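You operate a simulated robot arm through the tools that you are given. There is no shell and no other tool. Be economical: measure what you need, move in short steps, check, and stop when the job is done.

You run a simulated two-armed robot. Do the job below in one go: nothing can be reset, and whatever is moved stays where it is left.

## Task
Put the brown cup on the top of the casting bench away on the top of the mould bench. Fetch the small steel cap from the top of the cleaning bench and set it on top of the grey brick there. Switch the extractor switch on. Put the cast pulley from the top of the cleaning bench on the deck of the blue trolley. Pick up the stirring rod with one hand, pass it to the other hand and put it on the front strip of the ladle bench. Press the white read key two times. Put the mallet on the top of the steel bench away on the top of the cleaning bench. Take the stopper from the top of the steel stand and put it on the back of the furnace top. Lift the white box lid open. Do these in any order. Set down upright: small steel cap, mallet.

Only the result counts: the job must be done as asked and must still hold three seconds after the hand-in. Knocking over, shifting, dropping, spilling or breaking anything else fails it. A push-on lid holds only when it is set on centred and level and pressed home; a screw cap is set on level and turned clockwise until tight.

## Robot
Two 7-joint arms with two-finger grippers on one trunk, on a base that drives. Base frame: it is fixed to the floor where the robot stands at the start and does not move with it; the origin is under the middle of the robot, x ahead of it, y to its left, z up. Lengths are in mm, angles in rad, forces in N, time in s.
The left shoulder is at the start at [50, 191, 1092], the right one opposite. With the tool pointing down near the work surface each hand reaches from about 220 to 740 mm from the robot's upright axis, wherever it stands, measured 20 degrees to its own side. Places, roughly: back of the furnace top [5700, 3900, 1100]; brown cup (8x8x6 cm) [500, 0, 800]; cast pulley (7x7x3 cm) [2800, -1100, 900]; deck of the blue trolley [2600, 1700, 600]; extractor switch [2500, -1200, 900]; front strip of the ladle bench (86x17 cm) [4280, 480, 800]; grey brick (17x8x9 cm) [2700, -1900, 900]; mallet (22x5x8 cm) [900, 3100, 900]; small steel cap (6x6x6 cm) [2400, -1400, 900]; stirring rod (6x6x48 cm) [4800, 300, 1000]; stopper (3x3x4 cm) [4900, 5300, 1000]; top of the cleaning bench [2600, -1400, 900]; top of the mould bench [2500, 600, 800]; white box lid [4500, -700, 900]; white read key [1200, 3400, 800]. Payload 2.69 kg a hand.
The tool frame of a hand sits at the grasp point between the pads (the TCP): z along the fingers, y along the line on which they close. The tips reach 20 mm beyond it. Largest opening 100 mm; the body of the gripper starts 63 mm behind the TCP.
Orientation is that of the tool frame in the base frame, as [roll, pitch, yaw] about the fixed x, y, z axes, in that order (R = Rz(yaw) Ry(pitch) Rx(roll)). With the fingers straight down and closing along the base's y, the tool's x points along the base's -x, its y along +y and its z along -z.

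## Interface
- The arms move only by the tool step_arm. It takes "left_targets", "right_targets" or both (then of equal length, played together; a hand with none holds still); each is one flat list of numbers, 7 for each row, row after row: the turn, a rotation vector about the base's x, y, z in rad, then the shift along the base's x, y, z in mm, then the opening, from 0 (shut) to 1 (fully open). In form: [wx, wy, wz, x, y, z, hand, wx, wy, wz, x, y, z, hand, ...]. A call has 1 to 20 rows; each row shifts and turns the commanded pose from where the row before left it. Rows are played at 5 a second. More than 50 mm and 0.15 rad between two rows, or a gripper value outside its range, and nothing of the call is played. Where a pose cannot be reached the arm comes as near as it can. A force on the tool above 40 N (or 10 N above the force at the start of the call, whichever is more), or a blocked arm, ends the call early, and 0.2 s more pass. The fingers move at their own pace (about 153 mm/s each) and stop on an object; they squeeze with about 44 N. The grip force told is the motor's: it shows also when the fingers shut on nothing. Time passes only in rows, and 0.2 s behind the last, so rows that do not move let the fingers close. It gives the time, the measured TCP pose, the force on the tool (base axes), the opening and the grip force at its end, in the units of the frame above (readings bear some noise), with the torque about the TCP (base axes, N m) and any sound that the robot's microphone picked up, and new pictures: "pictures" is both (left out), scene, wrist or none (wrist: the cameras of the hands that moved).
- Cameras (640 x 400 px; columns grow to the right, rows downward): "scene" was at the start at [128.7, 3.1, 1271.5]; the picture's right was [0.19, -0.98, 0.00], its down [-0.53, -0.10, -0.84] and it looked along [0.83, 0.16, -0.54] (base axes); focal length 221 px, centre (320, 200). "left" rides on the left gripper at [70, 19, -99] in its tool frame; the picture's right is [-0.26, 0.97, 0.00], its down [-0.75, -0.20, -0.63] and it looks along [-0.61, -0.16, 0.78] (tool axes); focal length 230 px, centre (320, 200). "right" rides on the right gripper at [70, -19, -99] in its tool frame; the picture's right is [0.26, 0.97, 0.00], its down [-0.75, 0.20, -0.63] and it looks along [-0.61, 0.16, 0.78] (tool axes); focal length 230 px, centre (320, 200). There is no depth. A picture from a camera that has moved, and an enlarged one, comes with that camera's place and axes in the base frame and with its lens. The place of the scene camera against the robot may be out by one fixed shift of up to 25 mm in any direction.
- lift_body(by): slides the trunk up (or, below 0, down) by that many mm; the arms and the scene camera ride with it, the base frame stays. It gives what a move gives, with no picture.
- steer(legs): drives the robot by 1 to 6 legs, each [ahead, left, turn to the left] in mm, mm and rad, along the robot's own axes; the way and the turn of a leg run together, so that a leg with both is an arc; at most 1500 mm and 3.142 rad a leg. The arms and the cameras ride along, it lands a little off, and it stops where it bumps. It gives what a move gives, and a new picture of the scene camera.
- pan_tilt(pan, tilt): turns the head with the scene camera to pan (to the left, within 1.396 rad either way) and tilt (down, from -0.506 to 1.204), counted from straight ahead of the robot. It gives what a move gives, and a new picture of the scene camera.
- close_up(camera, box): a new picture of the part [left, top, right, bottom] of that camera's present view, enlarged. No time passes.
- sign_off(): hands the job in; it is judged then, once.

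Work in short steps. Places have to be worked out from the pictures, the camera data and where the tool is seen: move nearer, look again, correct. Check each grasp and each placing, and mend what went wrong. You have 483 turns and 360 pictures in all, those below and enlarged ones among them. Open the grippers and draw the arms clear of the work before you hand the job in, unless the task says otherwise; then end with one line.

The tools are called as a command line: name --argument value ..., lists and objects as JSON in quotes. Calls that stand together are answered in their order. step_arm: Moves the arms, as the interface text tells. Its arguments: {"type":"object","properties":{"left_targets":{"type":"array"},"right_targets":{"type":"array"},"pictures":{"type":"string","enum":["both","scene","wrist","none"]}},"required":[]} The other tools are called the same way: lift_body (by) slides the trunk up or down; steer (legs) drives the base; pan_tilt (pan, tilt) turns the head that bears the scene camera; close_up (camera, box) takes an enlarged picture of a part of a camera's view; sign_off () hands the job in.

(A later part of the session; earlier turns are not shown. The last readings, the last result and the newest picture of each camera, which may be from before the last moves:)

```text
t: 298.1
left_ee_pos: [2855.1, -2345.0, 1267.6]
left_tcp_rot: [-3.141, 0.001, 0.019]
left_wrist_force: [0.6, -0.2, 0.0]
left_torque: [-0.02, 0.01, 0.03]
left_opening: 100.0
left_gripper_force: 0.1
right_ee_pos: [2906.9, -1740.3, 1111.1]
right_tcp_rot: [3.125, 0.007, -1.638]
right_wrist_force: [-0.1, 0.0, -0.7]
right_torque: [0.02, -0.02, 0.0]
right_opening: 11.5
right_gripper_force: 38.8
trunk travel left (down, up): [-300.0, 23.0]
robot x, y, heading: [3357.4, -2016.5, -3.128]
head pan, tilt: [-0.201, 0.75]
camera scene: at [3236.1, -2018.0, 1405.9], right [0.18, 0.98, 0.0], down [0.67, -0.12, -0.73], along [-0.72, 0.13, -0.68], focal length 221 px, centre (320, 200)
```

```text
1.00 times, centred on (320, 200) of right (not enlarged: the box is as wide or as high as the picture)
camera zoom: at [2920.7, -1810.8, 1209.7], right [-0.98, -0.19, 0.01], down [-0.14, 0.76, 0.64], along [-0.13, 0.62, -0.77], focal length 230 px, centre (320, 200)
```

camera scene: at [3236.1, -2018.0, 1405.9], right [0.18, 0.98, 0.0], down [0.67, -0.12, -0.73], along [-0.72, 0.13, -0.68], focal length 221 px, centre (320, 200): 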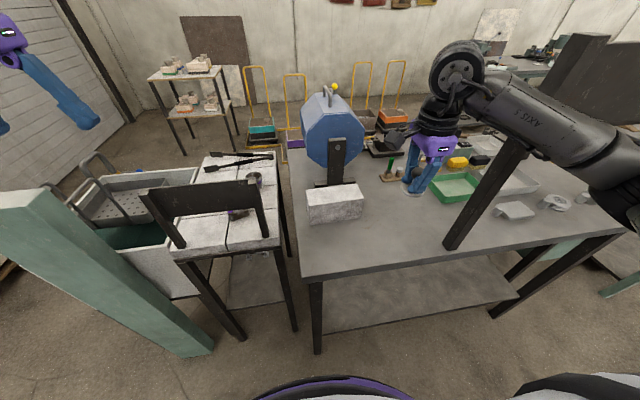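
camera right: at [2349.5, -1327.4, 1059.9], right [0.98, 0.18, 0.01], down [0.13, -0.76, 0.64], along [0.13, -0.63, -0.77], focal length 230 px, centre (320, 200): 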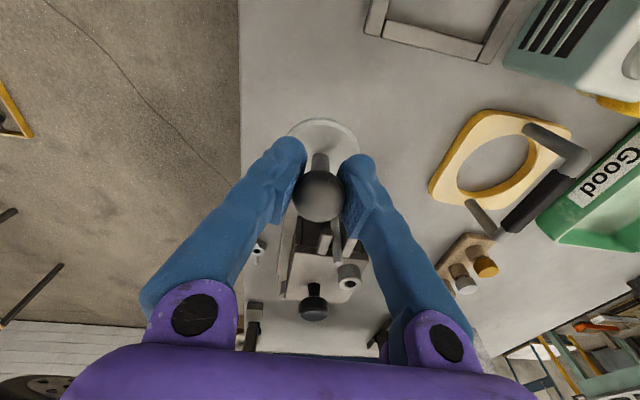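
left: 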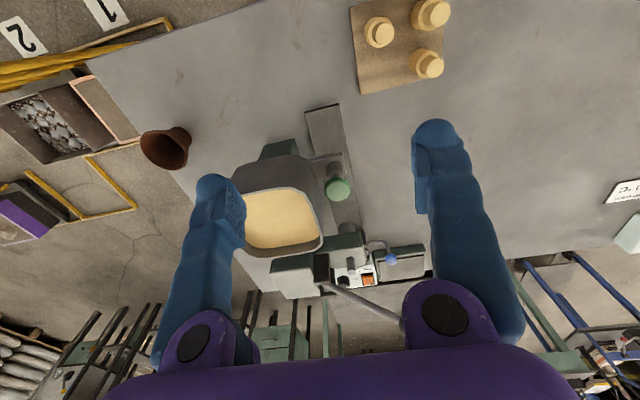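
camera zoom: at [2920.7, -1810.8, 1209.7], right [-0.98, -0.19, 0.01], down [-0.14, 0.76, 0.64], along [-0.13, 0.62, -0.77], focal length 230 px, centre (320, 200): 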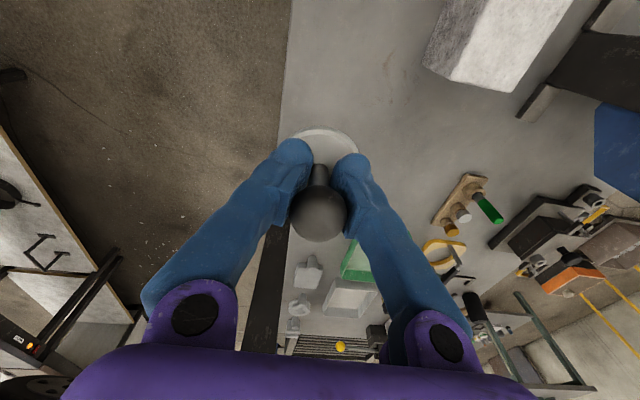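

The brick's top centre is about (2757, -1885, 946). I move the cap over it and look.

step_arm --right_targets '[0, 0, 0, -25, -29, 0, 0, 0, 0, 0, -25, -29, 0, 0, 0, 0, 0, -25, -29, 0, 0, 0, 0, 0, -25, -29, 0, 0, 0, 0, 0, -25, -29, 0, 0, 0, 0, 0, -25, 0, 0, 0]' --pictures "both"

```text
t: 299.5
left_ee_pos: [2855.2, -2344.1, 1266.5]
left_tcp_rot: [3.141, 0.0, 0.018]
left_wrist_force: [0.1, -0.1, -0.2]
left_torque: [-0.01, 0.0, 0.0]
left_opening: 100.0
left_gripper_force: 0.0
right_ee_pos: [2759.2, -1882.4, 1113.2]
right_tcp_rot: [3.127, 0.009, -1.637]
right_wrist_force: [-0.3, -0.7, -1.7]
right_torque: [-0.02, 0.0, -0.02]
right_opening: 11.9
right_gripper_force: 38.5
trunk travel left (down, up): [-300.0, 23.0]
robot x, y, heading: [3355.4, -2020.3, -3.127]
head pan, tilt: [-0.201, 0.75]
camera scene: at [3235.8, -2017.7, 1405.9], right [0.18, 0.98, 0.0], down [0.67, -0.13, -0.73], along [-0.72, 0.13, -0.68], focal length 221 px, centre (320, 200)
camera right: at [2771.7, -1954.3, 1210.2], right [-0.98, -0.19, 0.01], down [-0.14, 0.76, 0.64], along [-0.13, 0.62, -0.77], focal length 230 px, centre (320, 200)
```

scene: 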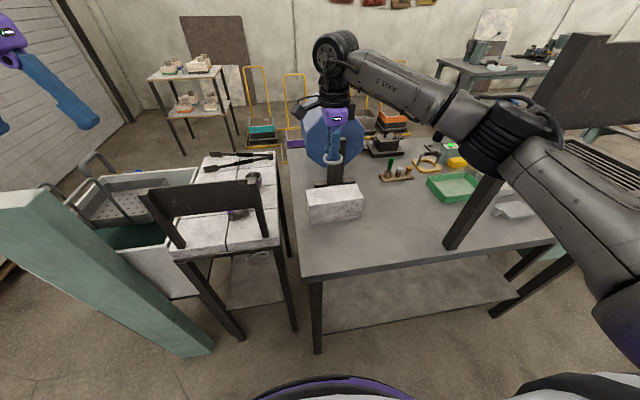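
right: 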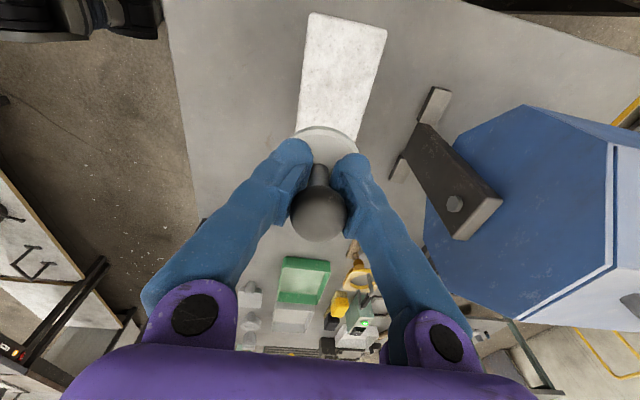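

The brick top spans x 2704–2776, y -1954…-1784. I align the cap with its centre and lower to just above.

step_arm --right_targets '[0, 0, 0, -11, 12, -30, 0, 0, 0, 0, 0, 0, -40, 0, 0, 0, 0, 0, 0, -25, 0]' --pictures "wrist"

close_up --camera "scene" --box '[270, 120, 430, 240]'

```text
t: 300.3
left_ee_pos: [2854.7, -2344.3, 1266.0]
left_tcp_rot: [3.141, -0.001, 0.018]
left_wrist_force: [-0.7, 0.0, 0.7]
left_torque: [-0.01, -0.04, -0.01]
left_opening: 99.7
left_gripper_force: 0.1
right_ee_pos: [2746.0, -1871.5, 1016.5]
right_tcp_rot: [3.127, 0.008, -1.635]
right_wrist_force: [-0.2, 0.8, -0.9]
right_torque: [0.01, -0.01, -0.03]
right_opening: 11.4
right_gripper_force: 38.6
trunk travel left (down, up): [-300.0, 23.0]
robot x, y, heading: [3356.9, -2019.5, -3.123]
head pan, tilt: [-0.201, 0.75]
camera right: at [2760.0, -1942.6, 1115.1], right [-0.98, -0.19, 0.01], down [-0.14, 0.76, 0.64], along [-0.13, 0.62, -0.77], focal length 230 px, centre (320, 200)
```

right: 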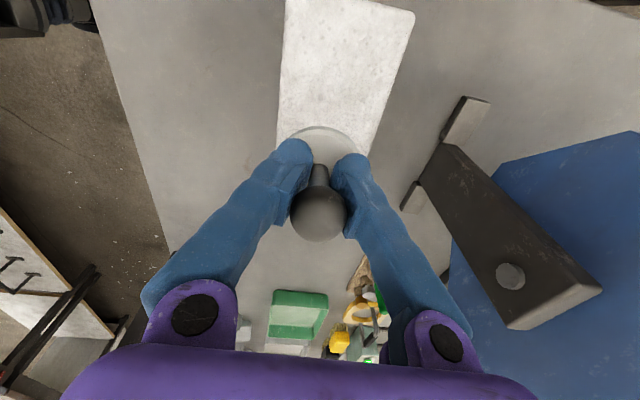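

```text
3.33 times, centred on (350, 180) of scene
camera zoom: at [3235.8, -2017.8, 1405.9], right [0.18, 0.98, 0.0], down [0.67, -0.13, -0.73], along [-0.72, 0.13, -0.68], focal length 738 px, centre (220, 267)
```

zoom: 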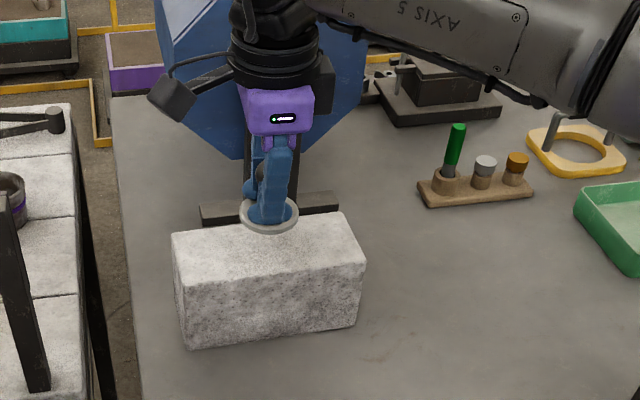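

Looks centred over the brick. Lowering slowly until it touches.

step_arm --right_targets '[0, 0, 0, 2, 0, -8, 0, 0, 0, 0, 0, 0, -6, 0]' --pictures "none"

step_arm --right_targets '[0, 0, 0, 0, 0, -4, 0, 0, 0, 0, 0, 0, -3, 0]' --pictures "none"

step_arm --right_targets '[0, 0, 0, 0, 0, -3, 0, 0, 0, 0, 0, 0, -3, 0]' --pictures "wrist"

close_up --camera "scene" --box '[270, 120, 430, 240]'

```text
t: 300.9
left_ee_pos: [2855.4, -2345.6, 1267.2]
left_tcp_rot: [-3.14, -0.001, 0.017]
left_wrist_force: [0.3, -0.1, 0.0]
left_torque: [0.03, 0.02, 0.01]
left_opening: 100.0
left_gripper_force: 0.1
right_ee_pos: [2748.8, -1872.1, 1002.8]
right_tcp_rot: [3.127, 0.006, -1.637]
right_wrist_force: [0.3, 0.4, -1.5]
right_torque: [-0.02, 0.01, 0.01]
right_opening: 11.8
right_gripper_force: 38.9
trunk travel left (down, up): [-300.0, 23.0]
robot x, y, heading: [3355.8, -2020.2, -3.126]
head pan, tilt: [-0.201, 0.75]
```

```text
t: 301.5
left_ee_pos: [2856.0, -2344.5, 1267.3]
left_tcp_rot: [3.141, -0.001, 0.017]
left_wrist_force: [0.0, -0.4, 0.4]
left_torque: [-0.02, -0.02, -0.03]
left_opening: 100.2
left_gripper_force: 0.1
right_ee_pos: [2747.9, -1873.5, 995.5]
right_tcp_rot: [3.127, 0.009, -1.637]
right_wrist_force: [0.0, -0.6, -1.5]
right_torque: [-0.01, -0.02, 0.01]
right_opening: 11.7
right_gripper_force: 38.6
trunk travel left (down, up): [-300.0, 23.0]
robot x, y, heading: [3360.6, -2019.0, -3.122]
head pan, tilt: [-0.201, 0.75]
```

```text
t: 302.1
left_ee_pos: [2854.4, -2344.5, 1266.3]
left_tcp_rot: [3.141, -0.001, 0.017]
left_wrist_force: [0.3, -0.6, -0.9]
left_torque: [0.03, 0.01, 0.01]
left_opening: 99.9
left_gripper_force: 0.1
right_ee_pos: [2747.7, -1871.4, 989.3]
right_tcp_rot: [3.124, 0.007, -1.637]
right_wrist_force: [0.3, 0.2, -1.0]
right_torque: [-0.02, -0.04, 0.02]
right_opening: 12.0
right_gripper_force: 39.0
trunk travel left (down, up): [-300.0, 23.0]
robot x, y, heading: [3355.4, -2017.8, -3.124]
head pan, tilt: [-0.201, 0.75]
camera right: at [2761.7, -1943.4, 1087.9], right [-0.98, -0.19, 0.01], down [-0.14, 0.76, 0.64], along [-0.13, 0.62, -0.77], focal length 230 px, centre (320, 200)
```

right: 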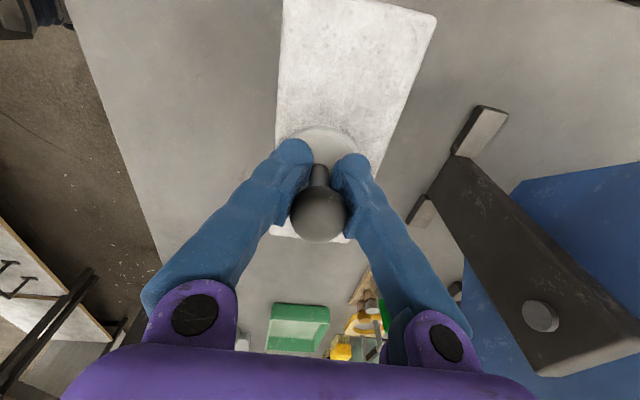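

```text
3.33 times, centred on (350, 180) of scene
camera zoom: at [3236.1, -2017.9, 1405.9], right [0.18, 0.98, 0.0], down [0.67, -0.13, -0.73], along [-0.72, 0.13, -0.68], focal length 738 px, centre (220, 267)
```

zoom: 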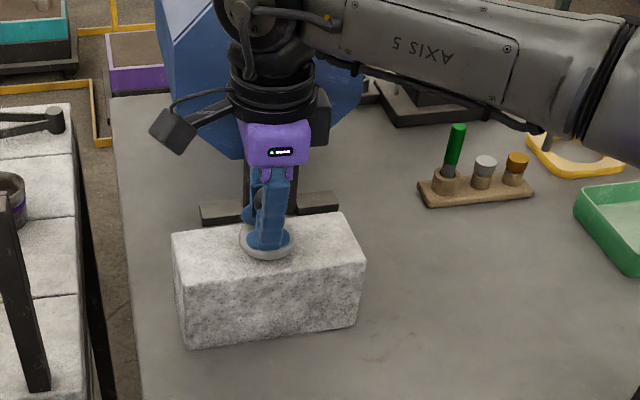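

step_arm --right_targets '[0, 0, 0, -1, 0, -3, 0, 0, 0, 0, 0, 0, -2, 0]' --pictures "none"

step_arm --right_targets '[0, 0, 0, 0, 0, -2, 0, 0, 0, 0, 0, 0, -2, 0]' --pictures "none"

step_arm --right_targets '[0, 0, 0, 0, 0, -2, 0, 0, 0, 0, 0, 0, -2, 0]' --pictures "none"

```text
t: 302.7
left_ee_pos: [2854.5, -2344.1, 1266.1]
left_tcp_rot: [-3.142, 0.001, 0.018]
left_wrist_force: [0.6, 0.3, 0.0]
left_torque: [0.0, 0.0, 0.01]
left_opening: 100.3
left_gripper_force: 0.0
right_ee_pos: [2747.4, -1872.7, 984.6]
right_tcp_rot: [3.126, 0.007, -1.64]
right_wrist_force: [-0.3, 0.4, -1.2]
right_torque: [-0.01, 0.01, -0.01]
right_opening: 11.6
right_gripper_force: 38.3
trunk travel left (down, up): [-300.0, 23.0]
robot x, y, heading: [3357.4, -2022.5, -3.127]
head pan, tilt: [-0.201, 0.75]
```

```text
t: 303.3
left_ee_pos: [2855.6, -2344.3, 1266.6]
left_tcp_rot: [-3.141, 0.002, 0.017]
left_wrist_force: [-0.6, 0.3, 0.9]
left_torque: [0.0, 0.01, -0.04]
left_opening: 100.0
left_gripper_force: 0.0
right_ee_pos: [2746.6, -1872.8, 981.5]
right_tcp_rot: [3.125, 0.008, -1.636]
right_wrist_force: [-0.4, 0.1, -1.0]
right_torque: [0.02, -0.02, -0.01]
right_opening: 11.5
right_gripper_force: 38.4
trunk travel left (down, up): [-300.0, 23.0]
robot x, y, heading: [3357.7, -2021.5, -3.124]
head pan, tilt: [-0.201, 0.75]
```

```text
t: 303.9
left_ee_pos: [2855.6, -2343.9, 1267.1]
left_tcp_rot: [3.141, 0.0, 0.018]
left_wrist_force: [-0.6, 0.1, -0.1]
left_torque: [-0.02, -0.06, -0.03]
left_opening: 100.0
left_gripper_force: 0.0
right_ee_pos: [2747.5, -1872.9, 978.8]
right_tcp_rot: [3.125, 0.008, -1.636]
right_wrist_force: [0.6, 0.6, 6.6]
right_torque: [0.06, -0.01, 0.04]
right_opening: 11.5
right_gripper_force: 38.5
trunk travel left (down, up): [-300.0, 23.0]
robot x, y, heading: [3355.7, -2018.5, -3.124]
head pan, tilt: [-0.201, 0.75]
```

Contact at z≈979. I open the hand gently and rise.

step_arm --right_targets '[0, 0, 0, 0, 0, 0, 0.2, 0, 0, 0, 0, 0, 0, 0.45, 0, 0, 0, 0, 0, 0, 0.5, 0, 0, 0, 0, 0, 30, 0.5, 0, 0, 0, 0, 0, 45, 0.5, 0, 0, 0, 0, 0, 45, 0.5]' --pictures "wrist"

close_up --camera "scene" --box '[270, 120, 430, 240]'

```text
t: 305.3
left_ee_pos: [2855.8, -2345.7, 1266.9]
left_tcp_rot: [-3.141, 0.0, 0.018]
left_wrist_force: [1.2, -0.5, 0.3]
left_torque: [0.0, 0.03, 0.0]
left_opening: 100.2
left_gripper_force: 0.0
right_ee_pos: [2748.0, -1875.7, 1096.3]
right_tcp_rot: [3.127, 0.006, -1.636]
right_wrist_force: [-0.3, 0.4, -0.5]
right_torque: [0.02, 0.05, -0.03]
right_opening: 50.0
right_gripper_force: 0.1
trunk travel left (down, up): [-300.0, 23.0]
robot x, y, heading: [3356.6, -2018.9, -3.125]
head pan, tilt: [-0.201, 0.75]
camera right: at [2761.9, -1946.8, 1194.1], right [-0.98, -0.19, 0.01], down [-0.14, 0.76, 0.64], along [-0.13, 0.62, -0.77], focal length 230 px, centre (320, 200)
```

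right: 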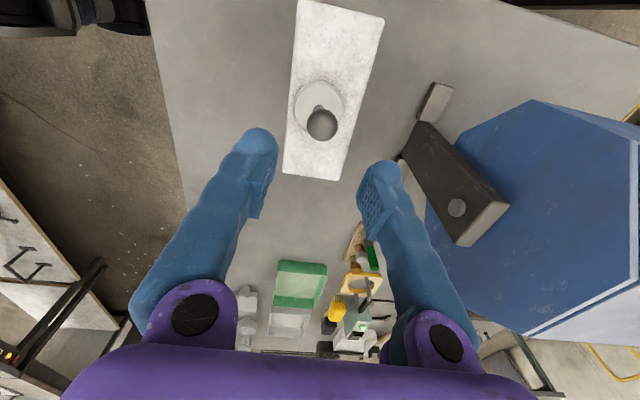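

```text
3.33 times, centred on (350, 180) of scene
camera zoom: at [3236.8, -2018.4, 1406.0], right [0.18, 0.98, 0.0], down [0.67, -0.13, -0.73], along [-0.72, 0.13, -0.68], focal length 738 px, centre (220, 267)
```

zoom: 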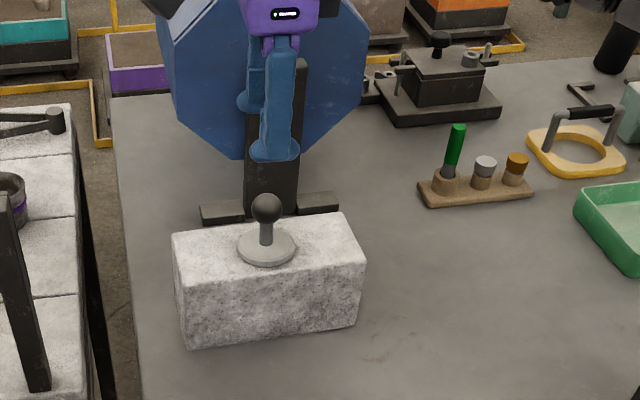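

The cap stands upright on the brick. Now the pulley at the rear edge of this bench, under the shelf: I back off, slide along and look at the three castings there.

steer --legs '[[-230, 0, -0.015], [0, -750, 0]]'

pan_tilt --pan -0.2 --tilt 0.6

close_up --camera "scene" --box '[220, 160, 420, 285]'

```text
t: 309.9
left_ee_pos: [3085.6, -2069.0, 1267.2]
left_tcp_rot: [-3.14, -0.001, 0.008]
left_wrist_force: [1.0, 0.2, 0.5]
left_torque: [-0.03, 0.03, 0.01]
left_opening: 100.2
left_gripper_force: 0.1
right_ee_pos: [2982.6, -1606.5, 1096.4]
right_tcp_rot: [3.121, -0.002, -1.629]
right_wrist_force: [0.9, -1.4, -1.6]
right_torque: [0.16, 0.09, 0.03]
right_opening: 49.9
right_gripper_force: 0.0
trunk travel left (down, up): [-300.0, 23.0]
robot x, y, heading: [3588.2, -1746.0, -3.142]
head pan, tilt: [-0.201, 0.75]
stopped in leg 2: the robot was blocked; the commanded pose is now the measured one
camera scene: at [3469.2, -1747.8, 1406.0], right [0.2, 0.98, 0.0], down [0.67, -0.13, -0.73], along [-0.72, 0.14, -0.68], focal length 221 px, centre (320, 200)
```

scene: 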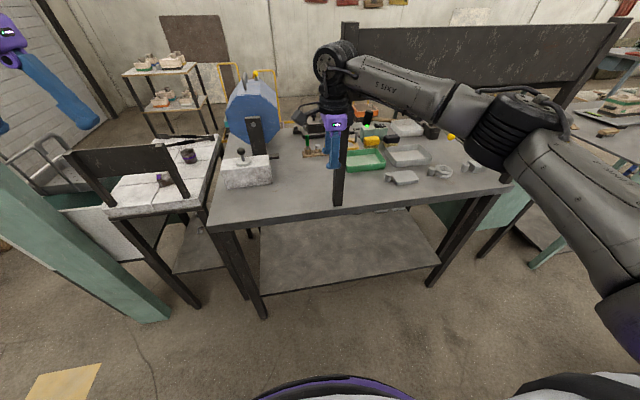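

```text
t: 310.6
left_ee_pos: [3083.4, -2070.4, 1266.7]
left_tcp_rot: [-3.141, -0.001, 0.005]
left_wrist_force: [-0.9, 0.1, 0.4]
left_torque: [-0.01, -0.01, -0.04]
left_opening: 100.0
left_gripper_force: 0.1
right_ee_pos: [2982.7, -1607.3, 1095.6]
right_tcp_rot: [3.121, -0.002, -1.629]
right_wrist_force: [-0.2, -3.9, 2.0]
right_torque: [0.54, 0.05, 0.14]
right_opening: 50.2
right_gripper_force: 0.1
trunk travel left (down, up): [-300.0, 23.0]
robot x, y, heading: [3593.8, -1749.1, -3.139]
head pan, tilt: [-0.201, 0.6]
camera scene: at [3463.6, -1747.1, 1418.8], right [0.2, 0.98, 0.0], down [0.55, -0.11, -0.82], along [-0.81, 0.16, -0.57], focal length 221 px, centre (320, 200)
```

scene: 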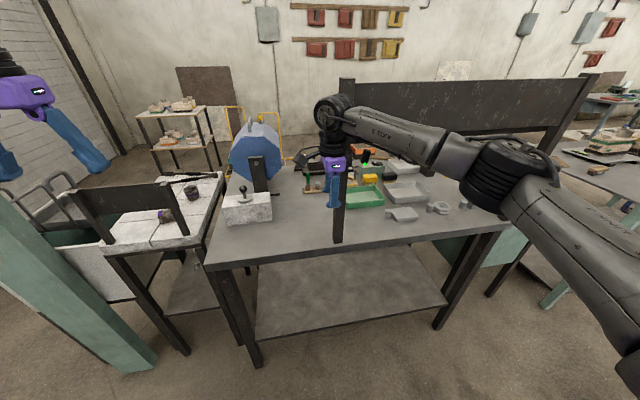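

```text
3.20 times, centred on (320, 222) of scene
camera zoom: at [3463.6, -1747.1, 1418.8], right [0.2, 0.98, 0.0], down [0.55, -0.11, -0.82], along [-0.81, 0.16, -0.57], focal length 708 px, centre (320, 128)
```

zoom: 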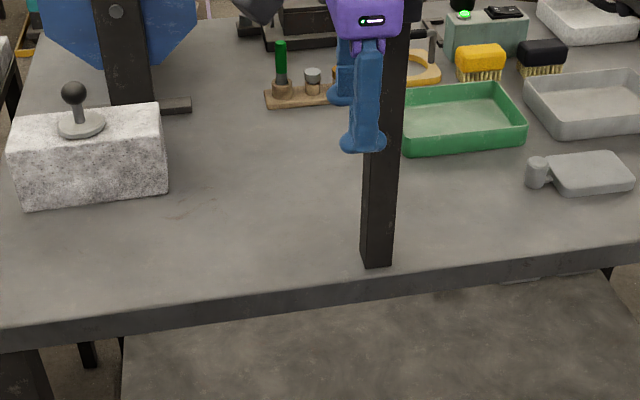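

The right gripper touched the board's post. I move away from it, back off further, and then slide along.

steer --legs '[[0, 50, 0], [-120, 0, 0]]'

step_arm --right_targets '[0, 0, 0, 30, 0, 0, 0.5, 0, 0, 0, 40, 0, 0, 0.5, 0, 0, 0, 40, 0, 0, 0.5, 0, 0, 0, 40, 0, 0, 0.5]' --pictures "scene"

```text
t: 312.5
left_ee_pos: [3200.7, -2118.9, 1265.8]
left_tcp_rot: [-3.14, 0.001, 0.006]
left_wrist_force: [0.5, -0.9, 0.3]
left_torque: [-0.02, 0.01, 0.0]
left_opening: 100.0
left_gripper_force: 0.0
right_ee_pos: [3100.1, -1655.4, 1096.4]
right_tcp_rot: [3.123, -0.002, -1.631]
right_wrist_force: [0.2, -0.4, -0.1]
right_torque: [0.0, 0.01, -0.04]
right_opening: 49.9
right_gripper_force: 0.1
trunk travel left (down, up): [-300.0, 23.0]
robot x, y, heading: [3707.5, -1803.6, -3.142]
head pan, tilt: [-0.201, 0.6]
camera scene: at [3581.5, -1796.2, 1418.8], right [0.2, 0.98, 0.0], down [0.55, -0.11, -0.83], along [-0.81, 0.16, -0.56], focal length 221 px, centre (320, 200)
```

scene: 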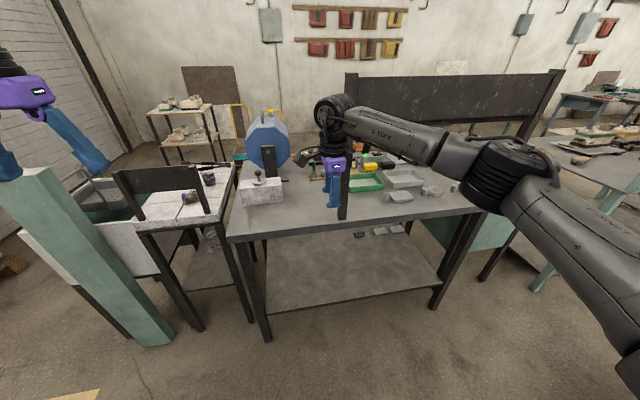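

```text
t: 313.5
left_ee_pos: [3202.7, -2118.5, 1266.5]
left_tcp_rot: [3.142, 0.002, 0.007]
left_wrist_force: [0.3, 1.2, 0.3]
left_torque: [-0.02, -0.02, 0.01]
left_opening: 99.9
left_gripper_force: 0.0
right_ee_pos: [3251.4, -1656.8, 1097.4]
right_tcp_rot: [3.122, -0.002, -1.63]
right_wrist_force: [0.2, 0.2, -0.4]
right_torque: [0.01, -0.01, -0.04]
right_opening: 49.8
right_gripper_force: 0.0
trunk travel left (down, up): [-300.0, 23.0]
robot x, y, heading: [3707.9, -1800.0, -3.136]
head pan, tilt: [-0.201, 0.6]
camera scene: at [3581.9, -1796.0, 1418.9], right [0.2, 0.98, 0.0], down [0.55, -0.11, -0.83], along [-0.81, 0.16, -0.56], focal length 221 px, centre (320, 200)
```

scene: 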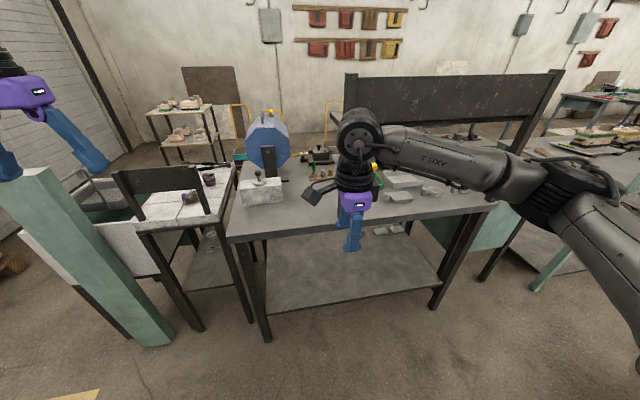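

All is in place. I slide right to be behind the castings and look down at them.

steer --legs '[[0, -560, 0], [150, 0, 0]]'

pan_tilt --pan 0.1 --tilt 0.8

close_up --camera "scene" --box '[240, 100, 440, 225]'

```text
t: 319.9
left_ee_pos: [3049.9, -1557.5, 1266.7]
left_tcp_rot: [3.141, -0.001, -0.007]
left_wrist_force: [-0.4, 0.1, -0.7]
left_torque: [-0.01, -0.01, -0.01]
left_opening: 99.9
left_gripper_force: 0.1
right_ee_pos: [3106.1, -1094.2, 1096.0]
right_tcp_rot: [3.122, -0.002, -1.642]
right_wrist_force: [0.0, 0.0, -0.5]
right_torque: [0.04, -0.03, 0.02]
right_opening: 49.9
right_gripper_force: 0.1
trunk travel left (down, up): [-300.0, 23.0]
robot x, y, heading: [3560.6, -1243.6, 3.131]
head pan, tilt: [-0.201, 0.6]
camera scene: at [3434.1, -1238.2, 1418.8], right [0.21, 0.98, 0.0], down [0.55, -0.12, -0.82], along [-0.81, 0.17, -0.57], focal length 221 px, centre (320, 200)
```

scene: 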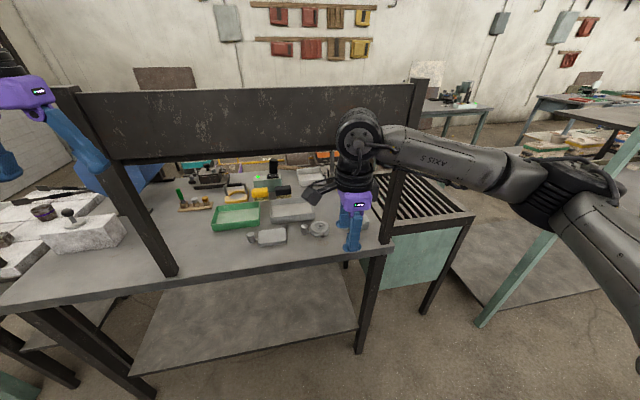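

```text
t: 320.6
left_ee_pos: [3051.7, -1556.3, 1267.5]
left_tcp_rot: [-3.14, 0.001, -0.008]
left_wrist_force: [-0.2, -0.6, 0.6]
left_torque: [0.01, -0.01, -0.01]
left_opening: 100.1
left_gripper_force: 0.1
right_ee_pos: [3106.4, -1094.1, 1096.5]
right_tcp_rot: [3.123, -0.002, -1.644]
right_wrist_force: [0.1, -0.1, 0.4]
right_torque: [-0.02, -0.02, 0.0]
right_opening: 50.0
right_gripper_force: 0.0
trunk travel left (down, up): [-300.0, 23.0]
robot x, y, heading: [3561.0, -1242.5, 3.132]
head pan, tilt: [0.099, 0.799]
camera scene: at [3441.2, -1263.9, 1402.0], right [-0.09, 1.0, 0.0], down [0.71, 0.06, -0.7], along [-0.69, -0.06, -0.72], focal length 221 px, centre (320, 200)
```

scene: 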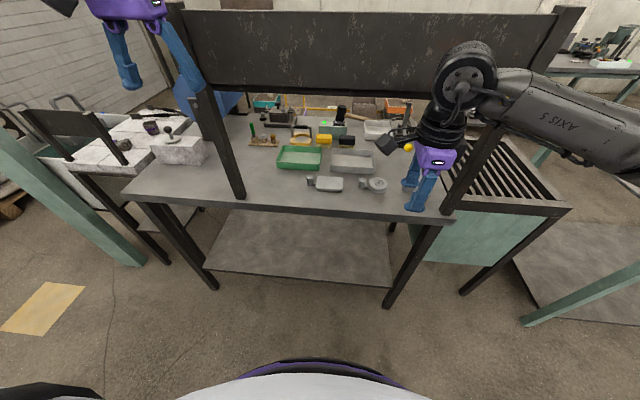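

```text
3.20 times, centred on (340, 162) of scene
camera zoom: at [3441.2, -1263.9, 1402.0], right [-0.09, 1.0, 0.0], down [0.71, 0.06, -0.7], along [-0.69, -0.06, -0.72], focal length 708 px, centre (256, 320)
```

zoom: 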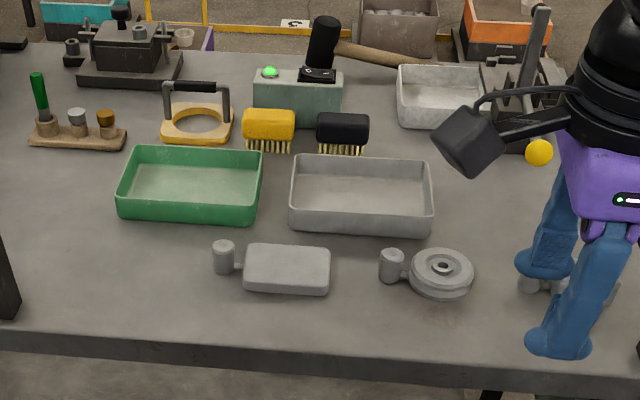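

The pulley is the wheel with a sprue stub on its -y side, near (2861, -1115), under the board/shelf. I'll approach tilted about 40° and yawed 45° so the fingers miss the stub. First I turn and tilt the right hand out in the clear.

step_arm --right_targets '[0, 0, 0.143, 15, -20, 0, 0.9, 0, 0, 0.143, 15, -20, 0, 0.95, 0, 0, 0.143, 10, -20, 0, 0.95, 0, 0, 0.143, 0, -20, 0, 0.95, 0, 0, 0.143, 0, -20, 0, 0.95, 0, 0, 0.143, 0, -20, 0, 0.95, 0.0987, 0.0987, 0, 0, 0, 0, 0.95, 0.0987, 0.0987, 0, 0, 0, 0, 0.95, 0.0987, 0.0987, 0, 0, 0, 0, 0.95, 0.0987, 0.0987, 0, 0, 0, 0, 0.95, 0.0987, 0.0987, 0, 0, 0, 0, 0.95]' --pictures "both"

```text
t: 323.1
left_ee_pos: [3051.4, -1557.1, 1266.2]
left_tcp_rot: [3.141, 0.001, -0.006]
left_wrist_force: [-0.2, -0.4, 0.0]
left_torque: [0.04, -0.02, 0.02]
left_opening: 99.9
left_gripper_force: 0.0
right_ee_pos: [3148.5, -1214.7, 1096.4]
right_tcp_rot: [3.121, 0.696, -0.784]
right_wrist_force: [0.5, -1.0, -0.7]
right_torque: [0.01, 0.02, 0.01]
right_opening: 95.0
right_gripper_force: 0.0
trunk travel left (down, up): [-300.0, 23.0]
robot x, y, heading: [3560.1, -1244.2, 3.134]
head pan, tilt: [0.099, 0.799]
camera scene: at [3441.2, -1264.6, 1402.0], right [-0.09, 1.0, 0.0], down [0.71, 0.07, -0.7], along [-0.69, -0.06, -0.72], focal length 221 px, centre (320, 200)
camera right: at [3242.0, -1282.1, 1127.7], right [-0.53, -0.83, -0.15], down [-0.25, -0.02, 0.97], along [-0.81, 0.56, -0.2], focal length 230 px, centre (320, 200)
```

scene: 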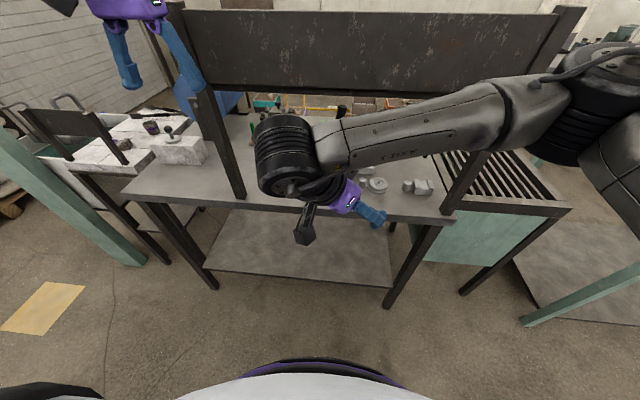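
right: 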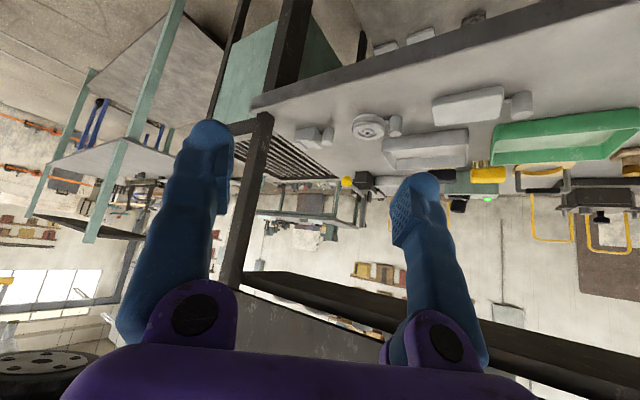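

The tilted pose works; the pulley ray gives (2852, -1109). I move to a pre-grasp 150 mm back along the tool axis.

step_arm --right_targets '[0, 0, 0, -30, 7, -30, 0.95, 0, 0, 0, -40, 7, -20, 0.95, 0, 0, 0, -40, 7, -20, 0.95, 0, 0, 0, -40, 7, -15, 0.95, 0, 0, 0, -40, 7, -12, 0.95, 0, 0, 0, -38, 3, 0, 0.95]' --pictures "both"

```text
t: 324.4
left_ee_pos: [3050.8, -1556.7, 1266.0]
left_tcp_rot: [3.14, -0.001, -0.007]
left_wrist_force: [0.2, -0.4, -0.6]
left_torque: [-0.01, 0.02, 0.0]
left_opening: 99.9
left_gripper_force: 0.0
right_ee_pos: [2918.3, -1175.5, 1000.1]
right_tcp_rot: [3.124, 0.698, -0.785]
right_wrist_force: [-0.4, 0.2, 0.7]
right_torque: [-0.02, -0.02, 0.01]
right_opening: 95.0
right_gripper_force: 0.1
trunk travel left (down, up): [-300.0, 23.0]
robot x, y, heading: [3557.8, -1245.1, 3.135]
head pan, tilt: [0.099, 0.799]
camera scene: at [3440.6, -1264.5, 1401.9], right [-0.09, 1.0, 0.0], down [0.71, 0.06, -0.7], along [-0.69, -0.06, -0.72], focal length 221 px, centre (320, 200)
camera right: at [3013.7, -1242.3, 1030.2], right [-0.53, -0.83, -0.15], down [-0.25, -0.01, 0.97], along [-0.81, 0.55, -0.2], focal length 230 px, centre (320, 200)
```

scene: 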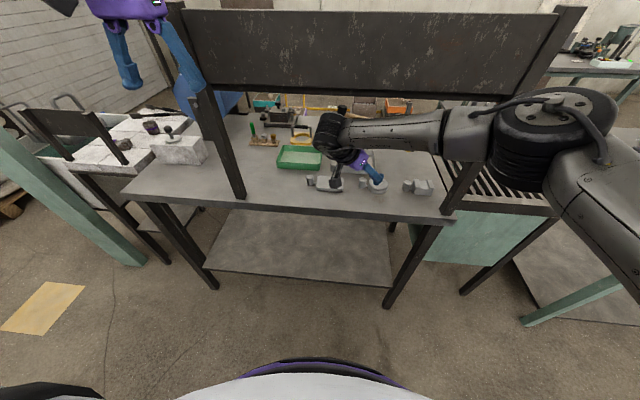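
right: 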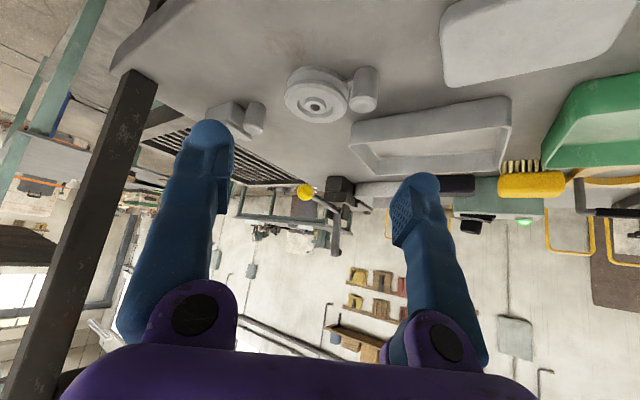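

Closer, the stub actually points toward (-x,-y), so coming in slightly from the +y side is better (fingers at about 115°/-65°). I back out, swing the tool +70° in yaw, and return to a new pre-grasp.

step_arm --right_targets '[0, 0, 0, 45, 10, 10, 0.95, 0, 0, 0, 45, 10, 0, 0.95, 0, 0, 0, 30, 10, 0, 0.95, 0, 0, 0.1356, 0, 10, 0, 0.95, 0, 0, 0.1356, 0, 10, 0, 0.95, 0, 0, 0.1356, 0, 10, 0, 0.95, 0, 0, 0.1356, 0, 10, 0, 0.95, 0, 0, 0.1356, 0, 10, 0, 0.95, 0, 0, 0.1356, 0, 10, 0, 0.95, 0, 0, 0.1356, 0, 10, 0, 0.95, 0, 0, 0.1356, 0, 8, 0, 0.95, 0, 0, 0.1356, 0, 0, 0, 0.95]' --pictures "both"

```text
t: 327.1
left_ee_pos: [3050.8, -1556.1, 1268.3]
left_tcp_rot: [-3.141, 0.0, -0.008]
left_wrist_force: [0.2, 0.2, 0.0]
left_torque: [-0.01, -0.03, -0.01]
left_opening: 100.4
left_gripper_force: 0.0
right_ee_pos: [3038.4, -1069.0, 1009.3]
right_tcp_rot: [3.124, 0.697, 0.438]
right_wrist_force: [0.3, 0.4, 0.0]
right_torque: [0.03, 0.01, 0.0]
right_opening: 94.9
right_gripper_force: 0.0
trunk travel left (down, up): [-300.0, 23.0]
robot x, y, heading: [3562.0, -1243.5, 3.134]
head pan, tilt: [0.099, 0.799]
camera scene: at [3441.0, -1263.7, 1402.0], right [-0.09, 1.0, 0.0], down [0.71, 0.06, -0.7], along [-0.69, -0.06, -0.72], focal length 221 px, centre (320, 200)
camera right: at [3133.4, -999.8, 1041.0], right [0.6, -0.79, -0.15], down [-0.07, -0.24, 0.97], along [-0.8, -0.57, -0.2], focal length 230 px, centre (320, 200)
```

scene: 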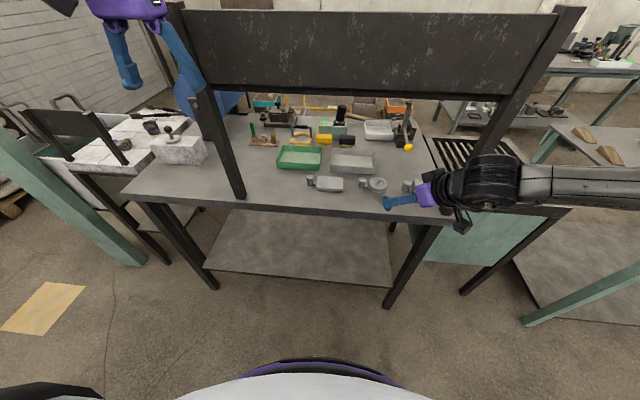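
right: 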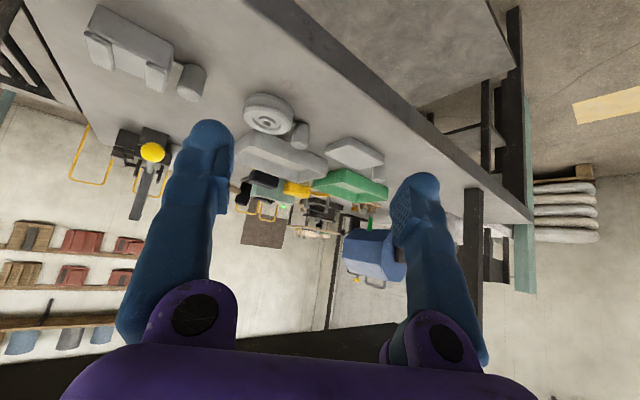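

Combining the two views, the pulley is at about (2840, -1099), top z≈875. Moving to the new pre-grasp.

step_arm --right_targets '[0, 0, 0, -37, 3, -3, 0.95, 0, 0, 0, -37, 4, -3, 0.95, 0, 0, 0, -37, 4, -4, 0.95, 0, 0, 0, -15, -7, -20, 0.95, 0, 0, 0, -15, -7, -20, 0.95]' --pictures "both"

```text
t: 328.2
left_ee_pos: [3050.7, -1556.7, 1265.8]
left_tcp_rot: [3.141, -0.002, -0.008]
left_wrist_force: [0.2, 0.0, 0.9]
left_torque: [0.0, -0.01, -0.03]
left_opening: 99.7
left_gripper_force: 0.1
right_ee_pos: [2896.6, -1071.0, 959.6]
right_tcp_rot: [3.122, 0.696, 0.436]
right_wrist_force: [0.3, 0.5, 0.2]
right_torque: [0.01, 0.0, 0.02]
right_opening: 95.0
right_gripper_force: 0.1
trunk travel left (down, up): [-300.0, 23.0]
robot x, y, heading: [3561.2, -1241.8, 3.136]
head pan, tilt: [0.099, 0.799]
camera scene: at [3440.3, -1264.2, 1401.9], right [-0.09, 1.0, 0.0], down [0.71, 0.06, -0.7], along [-0.69, -0.06, -0.72], focal length 221 px, centre (320, 200)
camera right: at [2991.5, -1002.9, 990.6], right [0.6, -0.79, -0.15], down [-0.07, -0.24, 0.97], along [-0.8, -0.57, -0.2], focal length 230 px, centre (320, 200)
```

scene: 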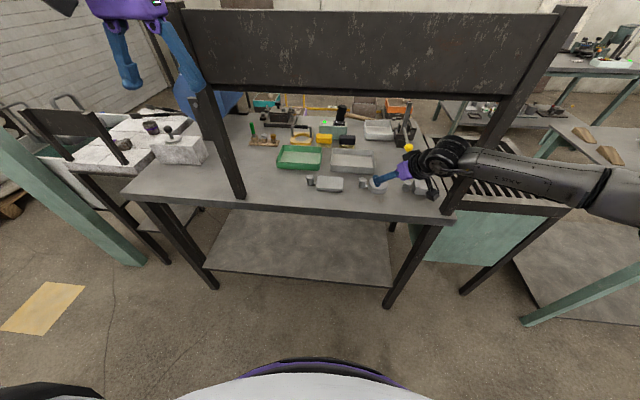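
right: 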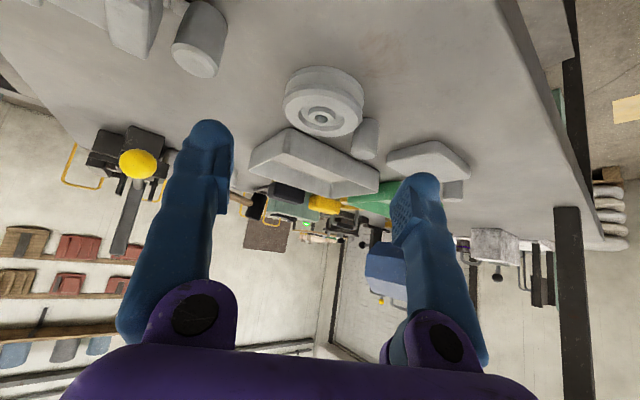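

On axis: pulley at (2840, -1099), top ≈875. I advance about 98 mm along the tool axis.

step_arm --right_targets '[0, 0, 0, -19, -9, -25, 0.95, 0, 0, 0, -19, -9, -25, 0.95, 0, 0, 0, -18, -9, -24, 0.95]' --pictures "both"

```text
t: 329.1
left_ee_pos: [3050.1, -1556.6, 1267.5]
left_tcp_rot: [-3.14, 0.0, -0.007]
left_wrist_force: [0.2, 0.3, -0.5]
left_torque: [0.01, -0.01, -0.03]
left_opening: 100.0
left_gripper_force: 0.0
right_ee_pos: [2841.2, -1097.6, 883.1]
right_tcp_rot: [3.124, 0.695, 0.436]
right_wrist_force: [0.4, -0.1, -0.3]
right_torque: [0.01, -0.02, 0.03]
right_opening: 95.3
right_gripper_force: 0.6
trunk travel left (down, up): [-300.0, 23.0]
robot x, y, heading: [3561.1, -1245.9, 3.13]
head pan, tilt: [0.099, 0.799]
camera scene: at [3440.4, -1264.5, 1401.9], right [-0.09, 1.0, 0.0], down [0.71, 0.06, -0.7], along [-0.69, -0.06, -0.72], focal length 221 px, centre (320, 200)
camera right: at [2936.4, -1030.0, 913.8], right [0.6, -0.79, -0.15], down [-0.07, -0.24, 0.97], along [-0.8, -0.57, -0.2], focal length 230 px, centre (320, 200)
```

scene: 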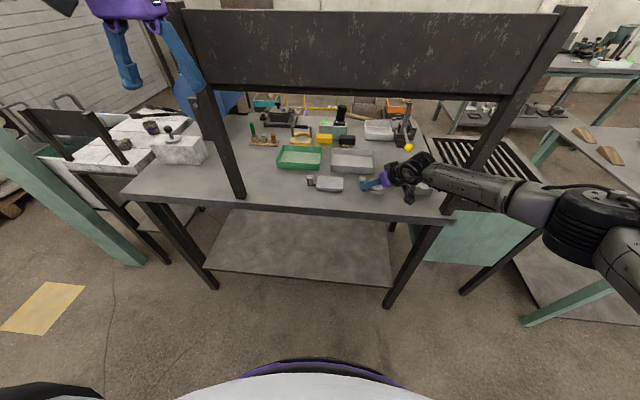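
right: 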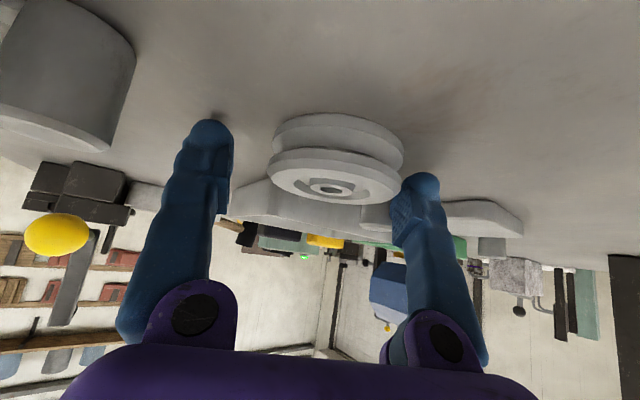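

The pulley is between the fingers, about 6 mm off toward the right finger. I shift over, go 6 mm further and close.

step_arm --right_targets '[0, 0, 0, 3, -5, 0, 0.95, 0, 0, 0, -2, -1, -5, 0.95, 0, 0, 0, 0, 0, 0, 0.95]' --pictures "none"

step_arm --right_targets '[0, 0, 0, 0, 0, 0, 0.5, 0, 0, 0, 0, 0, 0, 0, 0, 0, 0, 0, 0, 0, 0, 0, 0, 0, 0, 0, 0, 0]' --pictures "wrist"

```text
t: 329.9
left_ee_pos: [3050.8, -1556.7, 1266.3]
left_tcp_rot: [-3.141, 0.0, -0.008]
left_wrist_force: [0.1, -1.0, 0.0]
left_torque: [0.0, -0.05, 0.02]
left_opening: 100.1
left_gripper_force: 0.1
right_ee_pos: [2841.6, -1104.7, 880.1]
right_tcp_rot: [3.122, 0.697, 0.438]
right_wrist_force: [0.2, 0.0, 0.5]
right_torque: [0.02, 0.04, 0.01]
right_opening: 95.2
right_gripper_force: 0.4
trunk travel left (down, up): [-300.0, 23.0]
robot x, y, heading: [3559.0, -1242.7, 3.134]
head pan, tilt: [0.099, 0.799]
```

```text
t: 330.9
left_ee_pos: [3052.1, -1555.7, 1265.9]
left_tcp_rot: [3.141, -0.001, -0.007]
left_wrist_force: [0.6, 0.3, 0.4]
left_torque: [0.0, -0.02, -0.04]
left_opening: 100.1
left_gripper_force: 0.0
right_ee_pos: [2842.7, -1104.9, 881.3]
right_tcp_rot: [3.125, 0.698, 0.436]
right_wrist_force: [-3.3, 3.1, 8.8]
right_torque: [0.49, 0.08, 0.12]
right_opening: 66.5
right_gripper_force: 44.5
trunk travel left (down, up): [-300.0, 23.0]
robot x, y, heading: [3560.9, -1241.4, 3.131]
head pan, tilt: [0.099, 0.799]
camera right: at [2937.7, -1036.1, 912.7], right [0.6, -0.79, -0.15], down [-0.07, -0.24, 0.97], along [-0.8, -0.57, -0.2], focal length 230 px, centre (320, 200)
```

right: 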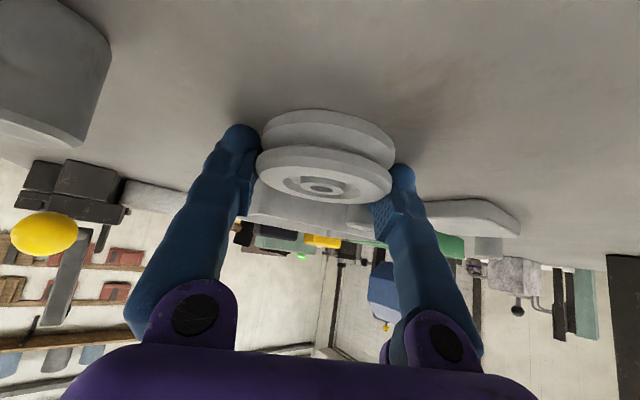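

Gripped at 66.5 mm. I lift 25 mm, then draw back out from under the board.

step_arm --right_targets '[0, 0, 0, 3, 0, 12, 0, 0, 0, 0, 5, 2, 14, 0]' --pictures "both"

```text
t: 331.4
left_ee_pos: [3051.0, -1556.6, 1266.9]
left_tcp_rot: [-3.14, -0.002, -0.009]
left_wrist_force: [1.0, 0.1, 0.0]
left_torque: [0.02, 0.01, -0.01]
left_opening: 99.8
left_gripper_force: 0.1
right_ee_pos: [2851.5, -1102.2, 905.7]
right_tcp_rot: [3.121, 0.694, 0.437]
right_wrist_force: [-0.6, -0.2, -3.0]
right_torque: [0.0, -0.01, 0.01]
right_opening: 66.5
right_gripper_force: 44.1
trunk travel left (down, up): [-300.0, 23.0]
robot x, y, heading: [3558.6, -1246.5, 3.137]
head pan, tilt: [0.099, 0.799]
camera scene: at [3441.1, -1263.8, 1401.9], right [-0.09, 1.0, 0.0], down [0.71, 0.06, -0.7], along [-0.69, -0.06, -0.72], focal length 221 px, centre (320, 200)
camera right: at [2946.9, -1034.0, 936.7], right [0.6, -0.79, -0.15], down [-0.08, -0.24, 0.97], along [-0.8, -0.57, -0.2], focal length 230 px, centre (320, 200)
```

scene: 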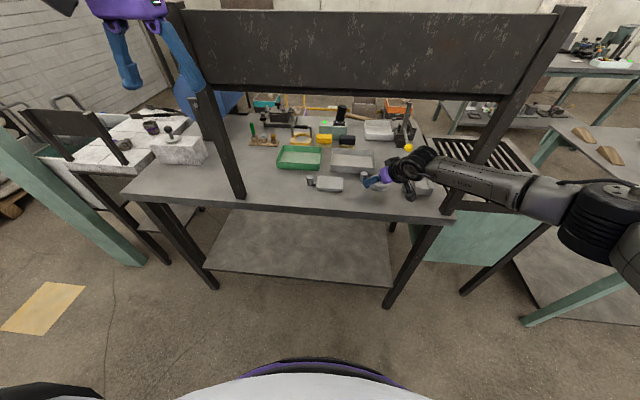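
right: 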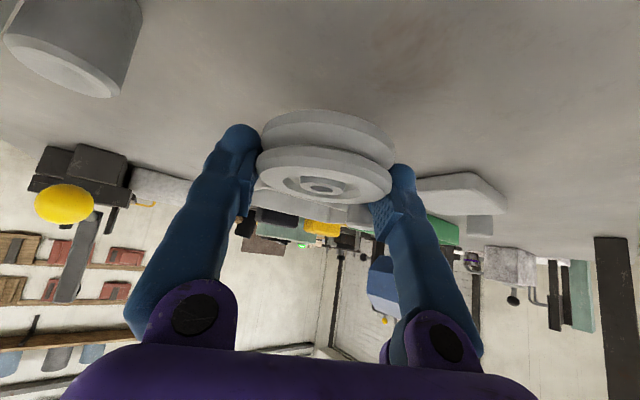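

Lifted cleanly. Drawing the hand straight out, then levelling the tool in the open.

step_arm --right_targets '[0, 0, 0, 45, 3, 3, 0, 0, 0, 0, 45, 3, 3, 0, 0, 0, 0, 45, 3, 3, 0, 0, 0, 0, 45, 3, 10, 0, 0, 0, 0, 40, 3, 20, 0, 0, 0, 0, 0, 0, 40, 0, 0.0586, -0.1265, 0, 0, 0, 20, 0, 0.0586, -0.1265, 0, 0, 0, 20, 0, 0.0586, -0.1265, 0, 0, 0, 20, 0, 0.0586, -0.1265, 0, 0, 0, 20, 0, 0.0586, -0.1265, 0, 0, 0, 10, 0]' --pictures "both"

```text
t: 333.9
left_ee_pos: [3050.3, -1557.3, 1266.0]
left_tcp_rot: [3.141, 0.0, -0.007]
left_wrist_force: [0.5, -0.8, 0.1]
left_torque: [0.01, -0.03, -0.02]
left_opening: 100.0
left_gripper_force: 0.1
right_ee_pos: [3070.2, -1088.8, 1075.0]
right_tcp_rot: [3.12, -0.003, 0.438]
right_wrist_force: [-0.7, 0.4, -2.8]
right_torque: [-0.02, 0.02, -0.02]
right_opening: 66.1
right_gripper_force: 43.8
trunk travel left (down, up): [-300.0, 23.0]
robot x, y, heading: [3557.6, -1241.9, 3.128]
head pan, tilt: [0.099, 0.799]
camera scene: at [3440.3, -1264.4, 1401.8], right [-0.09, 1.0, 0.0], down [0.71, 0.06, -0.7], along [-0.69, -0.06, -0.72], focal length 221 px, centre (320, 200)
camera right: at [3123.3, -1039.0, 1174.7], right [0.64, -0.77, 0.02], down [-0.6, -0.49, 0.63], along [-0.47, -0.42, -0.78], focal length 230 px, centre (320, 200)
```

scene: 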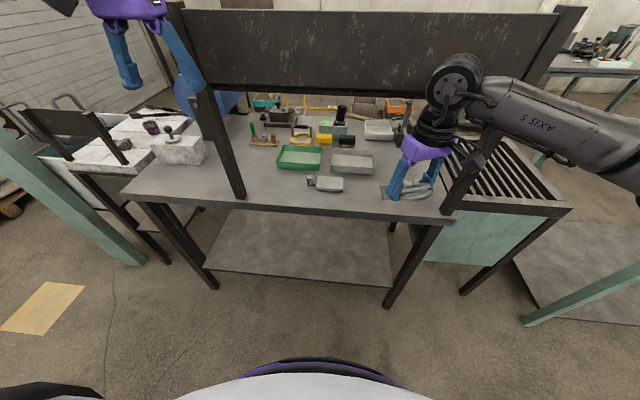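
right: 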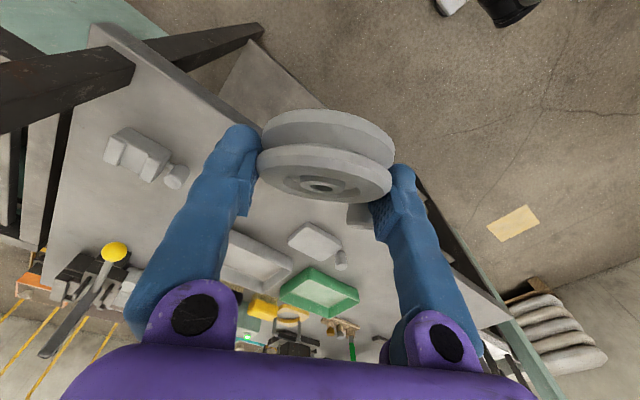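

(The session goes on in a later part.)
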